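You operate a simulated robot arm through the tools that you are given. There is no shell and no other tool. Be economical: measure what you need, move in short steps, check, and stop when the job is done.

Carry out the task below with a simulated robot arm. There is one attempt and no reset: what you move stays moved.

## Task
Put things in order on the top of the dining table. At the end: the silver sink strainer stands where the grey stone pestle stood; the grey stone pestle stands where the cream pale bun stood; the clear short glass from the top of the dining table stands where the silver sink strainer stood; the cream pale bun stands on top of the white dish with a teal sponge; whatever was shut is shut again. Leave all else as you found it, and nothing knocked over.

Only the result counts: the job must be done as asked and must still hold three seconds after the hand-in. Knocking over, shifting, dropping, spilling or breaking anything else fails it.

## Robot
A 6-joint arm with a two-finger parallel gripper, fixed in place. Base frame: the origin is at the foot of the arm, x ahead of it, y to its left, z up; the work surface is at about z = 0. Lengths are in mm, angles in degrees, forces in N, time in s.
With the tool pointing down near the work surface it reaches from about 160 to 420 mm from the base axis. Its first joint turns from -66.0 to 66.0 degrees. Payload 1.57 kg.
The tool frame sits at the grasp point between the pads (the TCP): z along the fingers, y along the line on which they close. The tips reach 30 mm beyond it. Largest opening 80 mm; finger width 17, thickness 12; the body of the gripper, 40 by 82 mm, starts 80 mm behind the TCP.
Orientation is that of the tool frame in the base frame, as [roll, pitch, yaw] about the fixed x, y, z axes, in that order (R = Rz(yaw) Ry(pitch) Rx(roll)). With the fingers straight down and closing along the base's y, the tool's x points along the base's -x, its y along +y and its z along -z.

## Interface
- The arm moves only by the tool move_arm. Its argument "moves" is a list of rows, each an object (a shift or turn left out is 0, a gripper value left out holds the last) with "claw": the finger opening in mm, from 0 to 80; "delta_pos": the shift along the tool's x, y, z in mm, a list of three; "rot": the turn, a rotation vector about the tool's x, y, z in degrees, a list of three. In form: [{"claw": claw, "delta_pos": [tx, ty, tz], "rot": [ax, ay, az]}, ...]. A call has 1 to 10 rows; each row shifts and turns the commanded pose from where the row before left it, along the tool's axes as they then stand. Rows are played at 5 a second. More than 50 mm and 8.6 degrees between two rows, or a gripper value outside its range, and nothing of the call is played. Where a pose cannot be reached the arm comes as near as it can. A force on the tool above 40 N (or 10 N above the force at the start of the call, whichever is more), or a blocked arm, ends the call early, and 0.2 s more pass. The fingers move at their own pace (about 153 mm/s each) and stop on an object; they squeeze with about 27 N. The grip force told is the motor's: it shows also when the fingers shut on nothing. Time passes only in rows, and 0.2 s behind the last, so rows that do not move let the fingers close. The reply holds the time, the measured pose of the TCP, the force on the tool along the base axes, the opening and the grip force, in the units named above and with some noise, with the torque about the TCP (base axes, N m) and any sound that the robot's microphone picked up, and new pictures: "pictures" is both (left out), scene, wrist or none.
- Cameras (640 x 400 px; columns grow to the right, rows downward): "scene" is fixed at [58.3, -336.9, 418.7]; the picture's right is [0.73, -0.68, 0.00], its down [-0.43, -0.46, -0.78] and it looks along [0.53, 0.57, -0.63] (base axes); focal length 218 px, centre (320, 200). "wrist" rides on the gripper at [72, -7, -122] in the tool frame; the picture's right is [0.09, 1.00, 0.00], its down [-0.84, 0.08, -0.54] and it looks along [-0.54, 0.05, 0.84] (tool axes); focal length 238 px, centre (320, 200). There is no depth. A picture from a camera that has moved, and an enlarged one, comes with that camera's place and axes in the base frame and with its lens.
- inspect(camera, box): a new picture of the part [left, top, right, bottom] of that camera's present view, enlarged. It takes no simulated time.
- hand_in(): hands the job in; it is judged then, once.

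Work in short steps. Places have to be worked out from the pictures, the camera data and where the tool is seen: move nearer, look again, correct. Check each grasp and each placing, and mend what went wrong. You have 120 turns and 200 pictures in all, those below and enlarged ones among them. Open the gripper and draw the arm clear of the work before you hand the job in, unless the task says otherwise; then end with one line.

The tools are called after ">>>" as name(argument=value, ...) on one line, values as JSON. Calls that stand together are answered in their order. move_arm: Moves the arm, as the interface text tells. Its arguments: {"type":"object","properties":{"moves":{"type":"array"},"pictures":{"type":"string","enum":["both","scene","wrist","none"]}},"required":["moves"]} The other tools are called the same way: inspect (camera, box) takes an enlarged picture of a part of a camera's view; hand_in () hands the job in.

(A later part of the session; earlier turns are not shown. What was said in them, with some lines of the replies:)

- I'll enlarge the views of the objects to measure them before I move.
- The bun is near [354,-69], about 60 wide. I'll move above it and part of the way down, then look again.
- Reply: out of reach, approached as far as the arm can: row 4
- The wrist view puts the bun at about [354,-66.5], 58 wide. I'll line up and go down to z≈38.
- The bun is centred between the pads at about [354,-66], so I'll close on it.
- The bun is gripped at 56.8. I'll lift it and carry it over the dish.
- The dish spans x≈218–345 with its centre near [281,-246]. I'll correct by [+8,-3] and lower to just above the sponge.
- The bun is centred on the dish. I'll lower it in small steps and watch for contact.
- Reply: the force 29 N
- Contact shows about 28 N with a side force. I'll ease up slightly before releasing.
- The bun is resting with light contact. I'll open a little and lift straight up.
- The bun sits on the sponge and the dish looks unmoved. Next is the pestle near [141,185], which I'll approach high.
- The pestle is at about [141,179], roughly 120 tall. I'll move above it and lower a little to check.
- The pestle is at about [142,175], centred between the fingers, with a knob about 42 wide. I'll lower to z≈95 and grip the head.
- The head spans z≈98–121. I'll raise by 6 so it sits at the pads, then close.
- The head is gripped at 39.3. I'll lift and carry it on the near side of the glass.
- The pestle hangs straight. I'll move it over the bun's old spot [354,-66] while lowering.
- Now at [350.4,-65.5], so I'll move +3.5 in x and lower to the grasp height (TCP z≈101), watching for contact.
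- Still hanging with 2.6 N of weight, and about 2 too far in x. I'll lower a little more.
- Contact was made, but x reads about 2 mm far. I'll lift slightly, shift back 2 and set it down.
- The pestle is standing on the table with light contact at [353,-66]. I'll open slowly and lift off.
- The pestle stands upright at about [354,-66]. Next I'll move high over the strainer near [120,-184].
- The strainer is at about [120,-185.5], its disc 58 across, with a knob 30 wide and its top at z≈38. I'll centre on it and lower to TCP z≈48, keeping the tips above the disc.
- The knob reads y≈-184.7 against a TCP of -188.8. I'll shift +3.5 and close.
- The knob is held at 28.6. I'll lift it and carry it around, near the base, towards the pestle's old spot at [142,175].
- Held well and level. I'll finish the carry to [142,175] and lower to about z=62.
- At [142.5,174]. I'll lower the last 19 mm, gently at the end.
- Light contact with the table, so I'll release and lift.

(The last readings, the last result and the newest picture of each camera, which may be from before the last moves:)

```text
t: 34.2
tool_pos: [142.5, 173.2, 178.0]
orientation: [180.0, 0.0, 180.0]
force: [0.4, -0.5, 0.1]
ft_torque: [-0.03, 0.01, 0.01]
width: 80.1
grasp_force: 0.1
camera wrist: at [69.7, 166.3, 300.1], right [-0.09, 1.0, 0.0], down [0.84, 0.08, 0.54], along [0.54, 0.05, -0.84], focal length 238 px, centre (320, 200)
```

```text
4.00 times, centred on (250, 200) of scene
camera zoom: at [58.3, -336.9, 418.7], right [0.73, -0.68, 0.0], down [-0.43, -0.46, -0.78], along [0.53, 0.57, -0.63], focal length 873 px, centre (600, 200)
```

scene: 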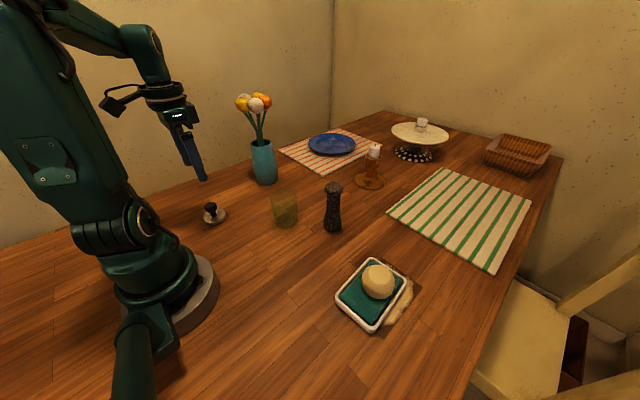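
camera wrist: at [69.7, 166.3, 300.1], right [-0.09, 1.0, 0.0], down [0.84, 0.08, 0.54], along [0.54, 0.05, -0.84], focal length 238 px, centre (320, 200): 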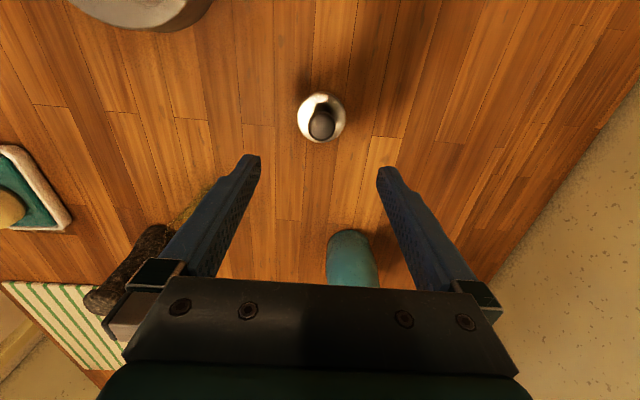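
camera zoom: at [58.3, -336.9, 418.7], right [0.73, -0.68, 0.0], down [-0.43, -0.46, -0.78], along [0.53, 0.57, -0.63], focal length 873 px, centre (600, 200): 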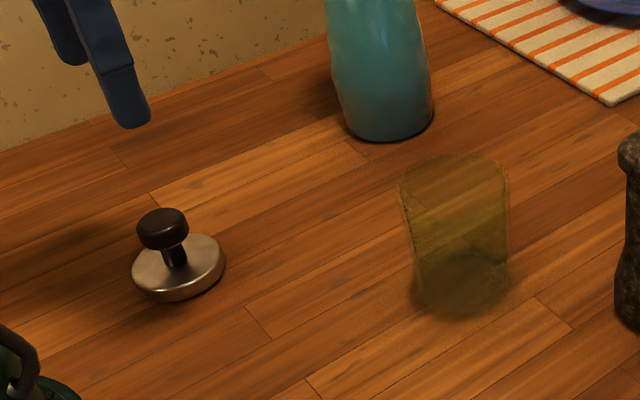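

The strainer stands on the pestle's old spot. Next I'll go above the glass near [278,37] and look at it from above.

>>> move_arm(moves=[{"delta_pos": [-34, -34, 0]}, {"delta_pos": [-34, -34, 0]}, {"delta_pos": [-34, -34, 0]}, {"delta_pos": [-33, -33, 0]}, {}, {}], pictures="wrist")

>>> inspect(camera="wrist", box=[220, 80, 420, 280])

>>> inspect(camera="scene", box=[240, 150, 340, 250])

```text
t: 35.6
tool_pos: [278.7, 39.6, 179.6]
orientation: [-180.0, 0.0, -179.9]
force: [-1.0, 0.6, 0.3]
ft_torque: [0.04, 0.02, -0.02]
width: 79.7
grasp_force: 0.0
camera wrist: at [205.1, 32.3, 301.6], right [-0.09, 1.0, 0.0], down [0.84, 0.08, 0.54], along [0.54, 0.05, -0.84], focal length 238 px, centre (320, 200)
```

wrist: 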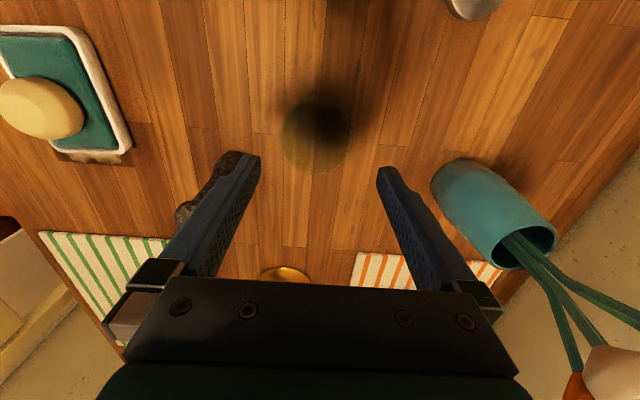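

```text
2.00 times, centred on (320, 180) of wrist
camera zoom: at [205.1, 32.3, 301.6], right [-0.09, 1.0, 0.0], down [0.84, 0.08, 0.54], along [0.54, 0.05, -0.84], focal length 477 px, centre (320, 240)
```

zoom: 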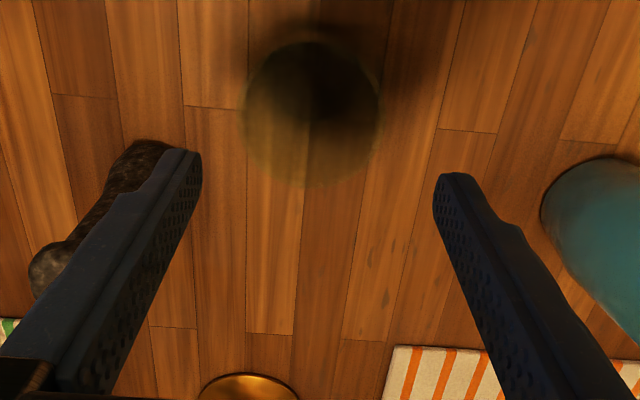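

```text
4.00 times, centred on (290, 200) of scene
camera zoom: at [58.4, -336.9, 418.7], right [0.73, -0.68, 0.0], down [-0.43, -0.46, -0.78], along [0.53, 0.57, -0.63], focal length 873 px, centre (440, 200)
```

zoom: 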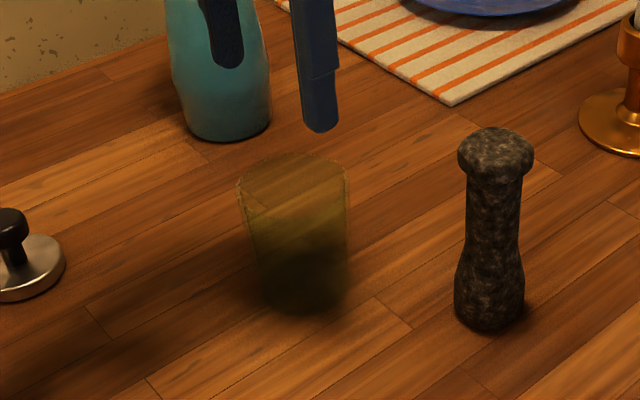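

The glass is about 65–68 wide at the rim, centred near [279,36], and its top is at z≈76–80. I'll centre and lower to just above the rim to check again.

>>> move_arm(moves=[{"delta_pos": [0, -3.5, 20]}, {"delta_pos": [0, 0, 30]}, {}, {}], pictures="none")

>>> inspect(camera="wrist", box=[220, 80, 420, 280])

>>> inspect(camera="scene", box=[240, 150, 340, 250])

```text
t: 36.6
tool_pos: [277.9, 37.1, 128.8]
orientation: [180.0, 0.0, 180.0]
force: [-0.1, -0.9, -0.6]
ft_torque: [-0.02, 0.01, -0.04]
width: 80.1
grasp_force: 0.1
```

```text
2.00 times, centred on (320, 180) of wrist
camera zoom: at [205.2, 30.0, 251.3], right [-0.09, 1.0, 0.0], down [0.84, 0.08, 0.54], along [0.54, 0.05, -0.84], focal length 477 px, centre (320, 240)
```

zoom: 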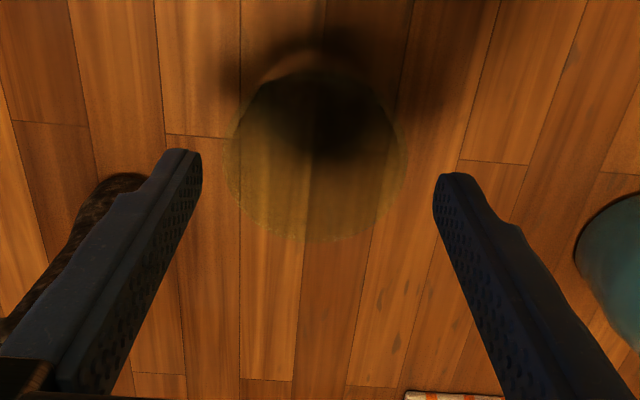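

```text
4.00 times, centred on (290, 200) of scene
camera zoom: at [58.3, -336.9, 418.7], right [0.73, -0.68, 0.0], down [-0.43, -0.46, -0.78], along [0.53, 0.57, -0.63], focal length 873 px, centre (440, 200)
```

zoom: 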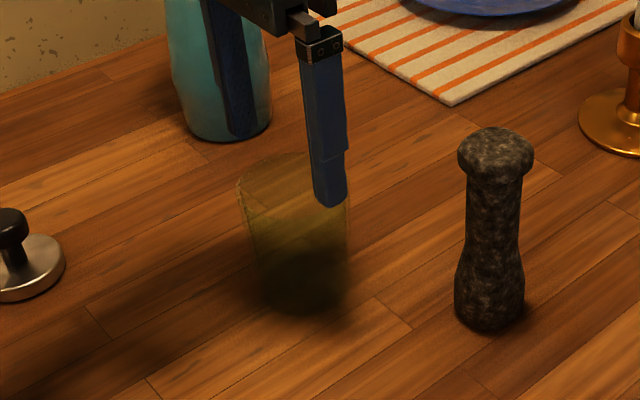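

The glass is centred between the fingers with about 6 mm to spare on each side. I'll lower to z≈62, stopping on any contact.

>>> move_arm(moves=[{"delta_pos": [0, -0.5, 20]}, {"delta_pos": [0, 0, 20]}, {"delta_pos": [0, 0, 15]}, {"delta_pos": [0, 0, 12]}, {}], pictures="wrist")

>>> inspect(camera="wrist", box=[220, 80, 420, 280])

```text
t: 37.8
tool_pos: [278.0, 35.9, 62.9]
orientation: [-180.0, 0.0, 179.9]
force: [1.2, -0.4, 0.1]
ft_torque: [0.0, -0.01, 0.01]
width: 80.0
grasp_force: 0.1
camera wrist: at [204.3, 29.4, 185.0], right [-0.09, 1.0, 0.0], down [0.84, 0.08, 0.54], along [0.54, 0.05, -0.84], focal length 238 px, centre (320, 200)
```

wrist: 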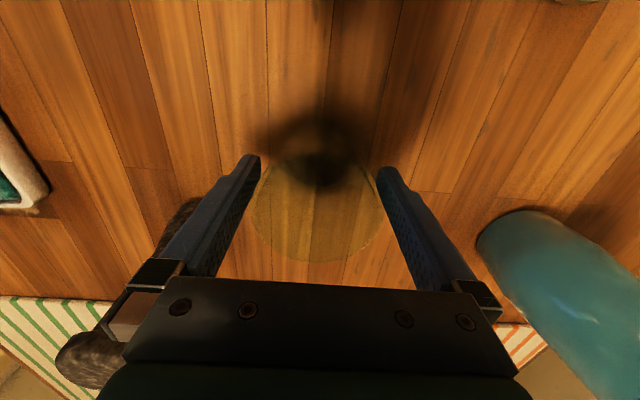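

```text
2.00 times, centred on (320, 180) of wrist
camera zoom: at [204.3, 29.4, 185.0], right [-0.09, 1.0, 0.0], down [0.84, 0.08, 0.54], along [0.54, 0.05, -0.84], focal length 477 px, centre (320, 240)
```

zoom: 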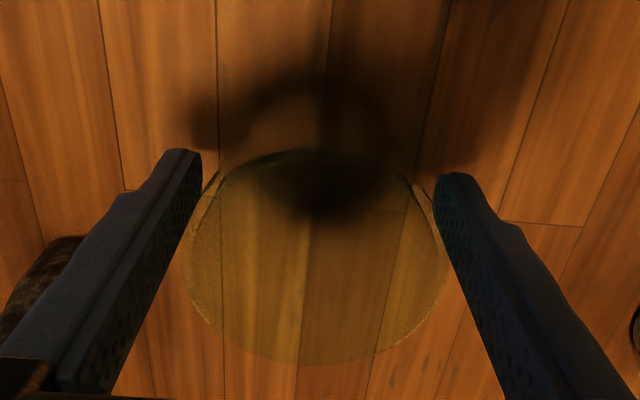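

The glass is well centred, so I'll close on it.

>>> move_arm(moves=[{"claw": 68}, {"claw": 60}, {}, {}], pictures="wrist")

```text
t: 38.8
tool_pos: [276.9, 35.3, 63.7]
orientation: [-180.0, -0.1, 179.9]
force: [0.5, -0.1, 0.3]
ft_torque: [-0.01, 0.01, -0.02]
width: 68.0
grasp_force: 26.6
camera wrist: at [204.3, 29.4, 185.3], right [-0.09, 1.0, 0.0], down [0.84, 0.08, 0.54], along [0.54, 0.05, -0.84], focal length 238 px, centre (320, 200)
```

wrist: 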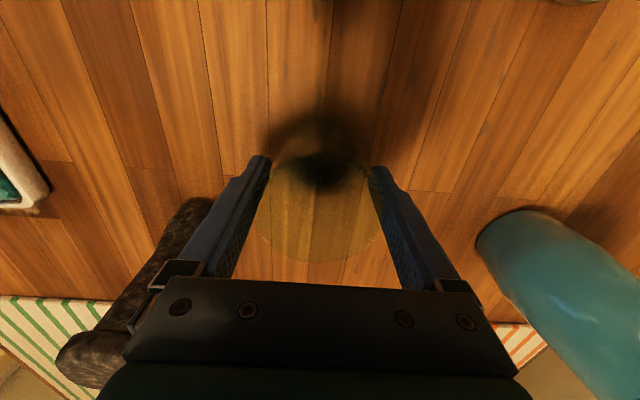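

The glass is gripped at 68.0. I'll lift gently and carry it to the strainer's old spot at [120,-185].

>>> move_arm(moves=[{"delta_pos": [0, 0, -10]}, {"delta_pos": [0, 0, -25]}, {"delta_pos": [0, 0, -30]}, {"delta_pos": [22, -31, 0]}, {"delta_pos": [22, -31, 0]}, {"delta_pos": [22, -31, 0]}, {"delta_pos": [22, -31, 0]}, {}])

```text
t: 40.6
tool_pos: [186.7, -88.7, 126.9]
orientation: [-180.0, 0.1, -179.9]
force: [0.1, -0.2, -1.9]
ft_torque: [-0.01, 0.01, -0.05]
width: 67.6
grasp_force: 26.5
camera wrist: at [113.5, -94.7, 248.9], right [-0.09, 1.0, 0.0], down [0.84, 0.08, 0.54], along [0.54, 0.05, -0.84], focal length 238 px, centre (320, 200)
```

scene: 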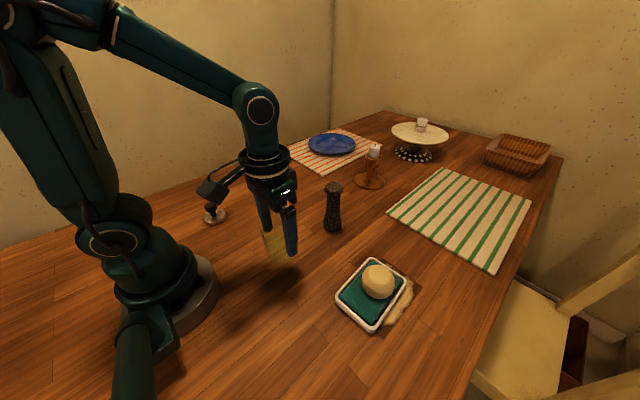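
wrist: 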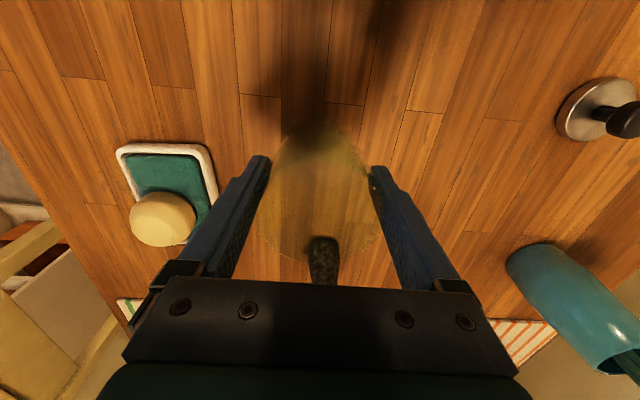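

Held steady. I'll finish the carry and lower to about z=80.

>>> move_arm(moves=[{"delta_pos": [22, -32, 0]}, {"delta_pos": [22, -32, 0]}, {"delta_pos": [21, -32, 0]}, {"delta_pos": [0, 0, 25]}, {"delta_pos": [0, 0, 20]}, {}, {}])

```text
t: 42.2
tool_pos: [122.5, -183.8, 83.1]
orientation: [-180.0, 0.1, -180.0]
force: [-0.8, -0.1, -1.8]
ft_torque: [-0.03, 0.03, -0.01]
width: 67.2
grasp_force: 26.8
camera wrist: at [50.9, -190.1, 204.2], right [-0.09, 1.0, 0.0], down [0.84, 0.08, 0.54], along [0.54, 0.05, -0.84], focal length 238 px, centre (320, 200)
```

scene: 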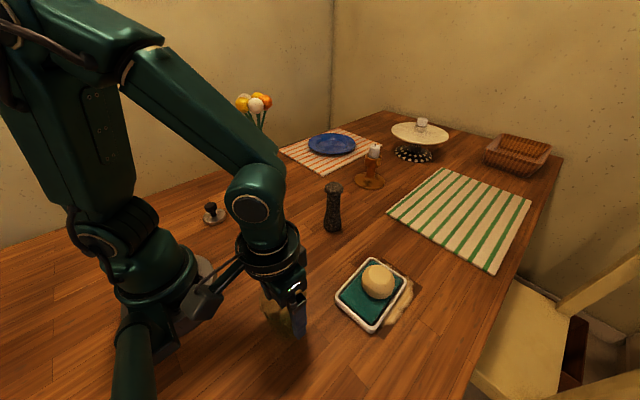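
wrist: 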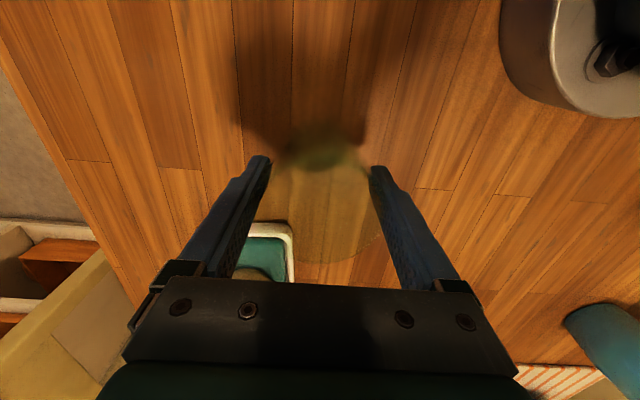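

I'll lower the remaining ~19 mm gently until contact.

>>> move_arm(moves=[{"delta_pos": [1, -1, 8]}, {"delta_pos": [0, 0, 5]}, {"delta_pos": [0, 0, 3]}, {"delta_pos": [0, 0, 1.5]}, {}], pictures="none")

```text
t: 43.4
tool_pos: [122.8, -184.8, 63.4]
orientation: [-179.9, 0.0, -179.9]
force: [0.0, -0.1, -1.6]
ft_torque: [0.01, -0.03, -0.01]
width: 67.6
grasp_force: 27.9
```

>>> move_arm(moves=[{"delta_pos": [0.5, 0, 1]}, {"delta_pos": [0, 0, 1]}, {}], pictures="none")

```text
t: 44.2
tool_pos: [121.4, -185.3, 62.7]
orientation: [-180.0, 0.1, -179.9]
force: [-4.7, -2.2, 10.0]
ft_torque: [0.17, 0.12, 0.1]
width: 67.4
grasp_force: 27.4
```

The glass is touching the table at [121.4,-185.3]. I'll ease up half a millimetre, release and lift straight up.

>>> move_arm(moves=[{"delta_pos": [0, 0, -0.7]}, {"claw": 72}, {"claw": 80}, {}, {"delta_pos": [0, 0, -20]}, {"delta_pos": [0, 0, -40]}, {"delta_pos": [0, 0, -50]}, {}])

>>> inspect(camera="wrist", box=[220, 0, 420, 200])

>>> inspect(camera="scene", box=[220, 240, 360, 360])

```text
t: 46.0
tool_pos: [118.8, -184.0, 174.6]
orientation: [180.0, 0.0, -180.0]
force: [-0.2, 0.2, 0.0]
ft_torque: [0.02, 0.03, -0.03]
width: 80.0
grasp_force: 0.1
camera wrist: at [47.6, -191.1, 297.3], right [-0.09, 1.0, 0.0], down [0.84, 0.08, 0.54], along [0.54, 0.05, -0.84], focal length 238 px, centre (320, 200)
```

scene: 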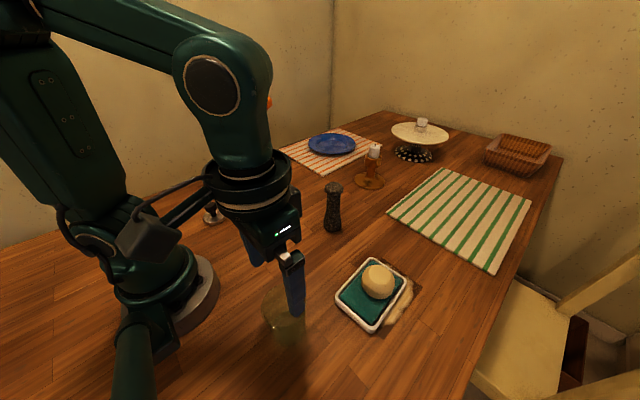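
wrist: 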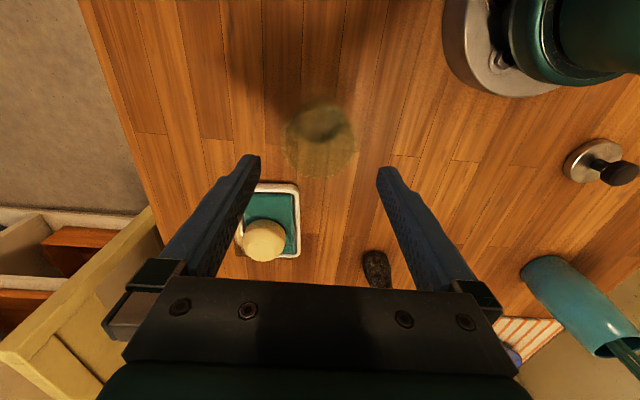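

```text
2.00 times, centred on (320, 100) of wrist
camera zoom: at [47.6, -191.1, 297.3], right [-0.09, 1.0, 0.0], down [0.84, 0.08, 0.54], along [0.54, 0.05, -0.84], focal length 477 px, centre (320, 400)
```

zoom: 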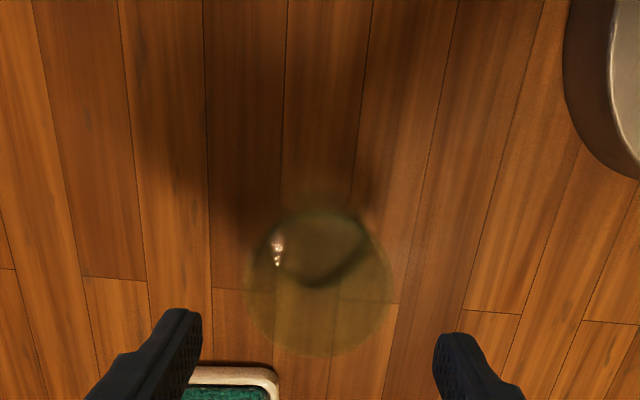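

```text
3.33 times, centred on (290, 300) of scene
camera zoom: at [58.3, -336.9, 418.7], right [0.73, -0.68, 0.0], down [-0.43, -0.46, -0.78], along [0.53, 0.57, -0.63], focal length 727 px, centre (420, -133)
```

zoom: 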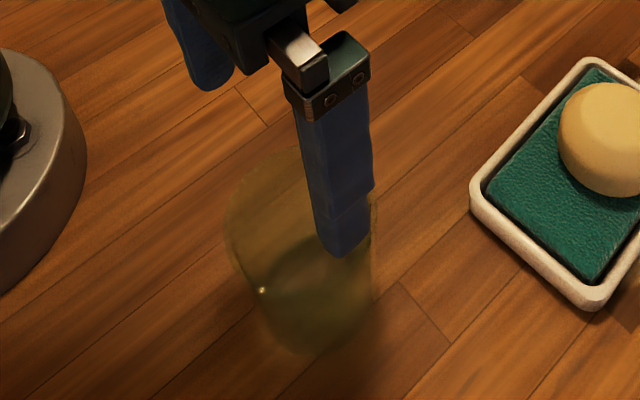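

The glass looks upright. I'll draw the arm clear to check every placing.

>>> move_arm(moves=[{"delta_pos": [0, 0, -40]}, {"delta_pos": [-20, 40, -30]}, {"delta_pos": [-20, 40, 0]}, {"delta_pos": [-20, 45, 0]}, {}, {}], pictures="scene")

>>> inspect(camera="scene", box=[220, 240, 412, 360])

>>> inspect(camera="scene", box=[180, 150, 380, 275])

>>> inspect(camera="wrist", box=[0, 0, 640, 400])

```text
refused: row 2 steps farther than a row can; nothing moved
```

```text
3.33 times, centred on (316, 300) of scene
camera zoom: at [58.3, -336.9, 418.7], right [0.73, -0.68, 0.0], down [-0.43, -0.46, -0.78], along [0.53, 0.57, -0.63], focal length 727 px, centre (333, -133)
```

zoom: 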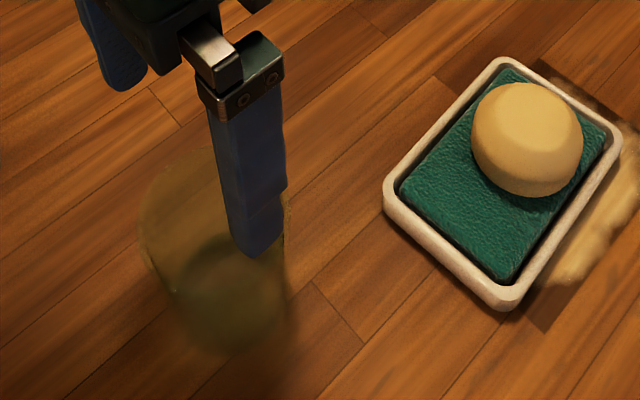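

```text
3.20 times, centred on (280, 212) of scene
camera zoom: at [58.3, -336.9, 418.7], right [0.73, -0.68, 0.0], down [-0.43, -0.46, -0.78], along [0.53, 0.57, -0.63], focal length 698 px, centre (448, 160)
```

zoom: 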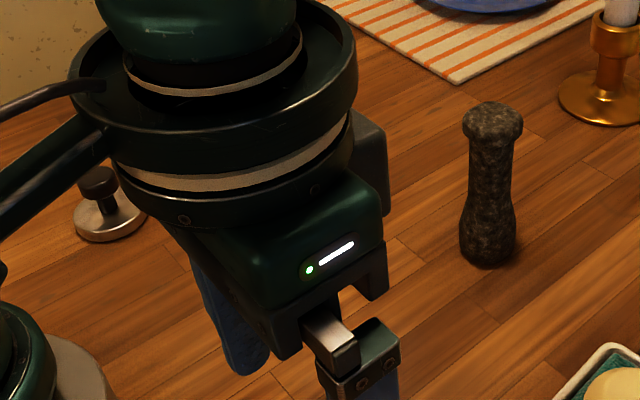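

```text
1.00 times, centred on (320, 200) of wrist (not enlarged: the box is as wide or as high as the picture)
camera zoom: at [47.6, -191.1, 297.3], right [-0.09, 1.0, 0.0], down [0.84, 0.08, 0.54], along [0.54, 0.05, -0.84], focal length 238 px, centre (320, 200)
```

zoom: 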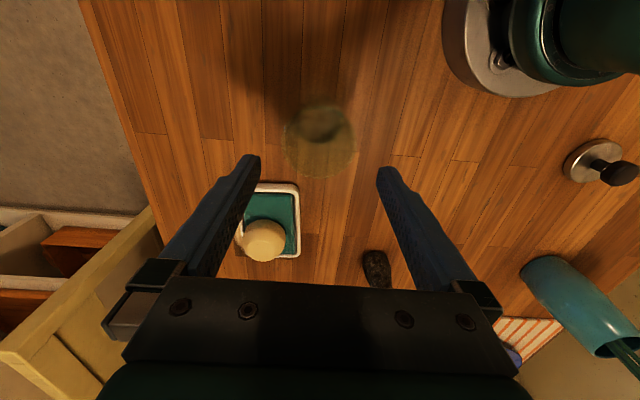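

That call was refused for an over-long row, so I'll use shorter rows to draw clear.

>>> move_arm(moves=[{"delta_pos": [0, 0, -40]}, {"delta_pos": [0, 0, -30]}, {"delta_pos": [-20, 40, 0]}, {"delta_pos": [-20, 40, 0]}, {"delta_pos": [-20, 40, 0]}, {"delta_pos": [-10, 40, 0]}, {}, {}], pictures="scene")

>>> inspect(camera="scene", box=[220, 240, 412, 360])

>>> inspect(camera="wrist", box=[0, 0, 640, 400])

```text
t: 47.8
tool_pos: [191.0, -24.9, 242.7]
orientation: [180.0, -0.1, 179.9]
force: [0.5, -1.5, 0.6]
ft_torque: [-0.01, 0.0, 0.01]
width: 80.0
grasp_force: 0.0
```

scene: 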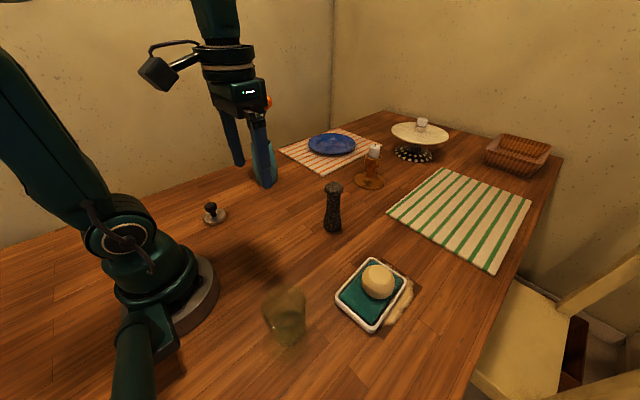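

```text
3.33 times, centred on (316, 300) of scene
camera zoom: at [58.4, -336.8, 418.7], right [0.73, -0.68, 0.0], down [-0.43, -0.46, -0.78], along [0.53, 0.57, -0.63], focal length 727 px, centre (333, -133)
```

zoom: 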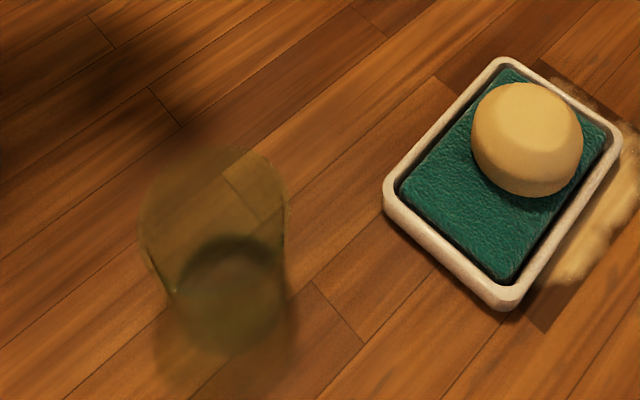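

```text
1.00 times, centred on (320, 200) of wrist (not enlarged: the box is as wide or as high as the picture)
camera zoom: at [117.8, -32.1, 364.6], right [-0.09, 1.0, 0.0], down [0.84, 0.08, 0.54], along [0.54, 0.05, -0.84], focal length 238 px, centre (320, 200)
```

zoom: 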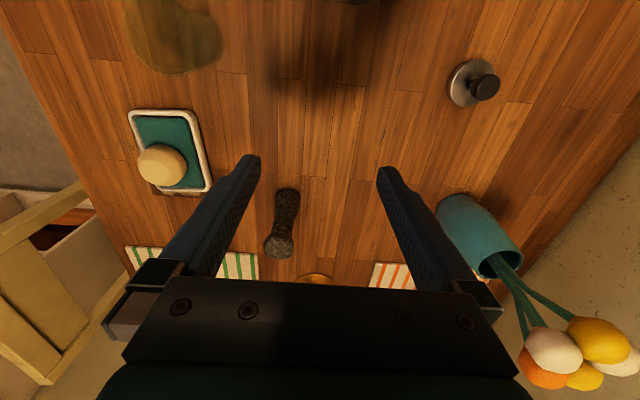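

Everything stands in its new place: the glass at about [124,-185] is within a few mm of the strainer's old spot, and the dish hasn't moved. Nothing was opened or tipped over, and the arm is clear with the gripper open, so I'm handing in.

>>> hand_in()

```text
The job is handed in.
```

I've handed the job in: the bun is on the dish, the pestle is on the bun's old spot, the strainer is on the pestle's, and the glass is on the strainer's. All are upright and within about 5 mm of their targets by my estimate; nothing was opened, and nothing else looks moved.
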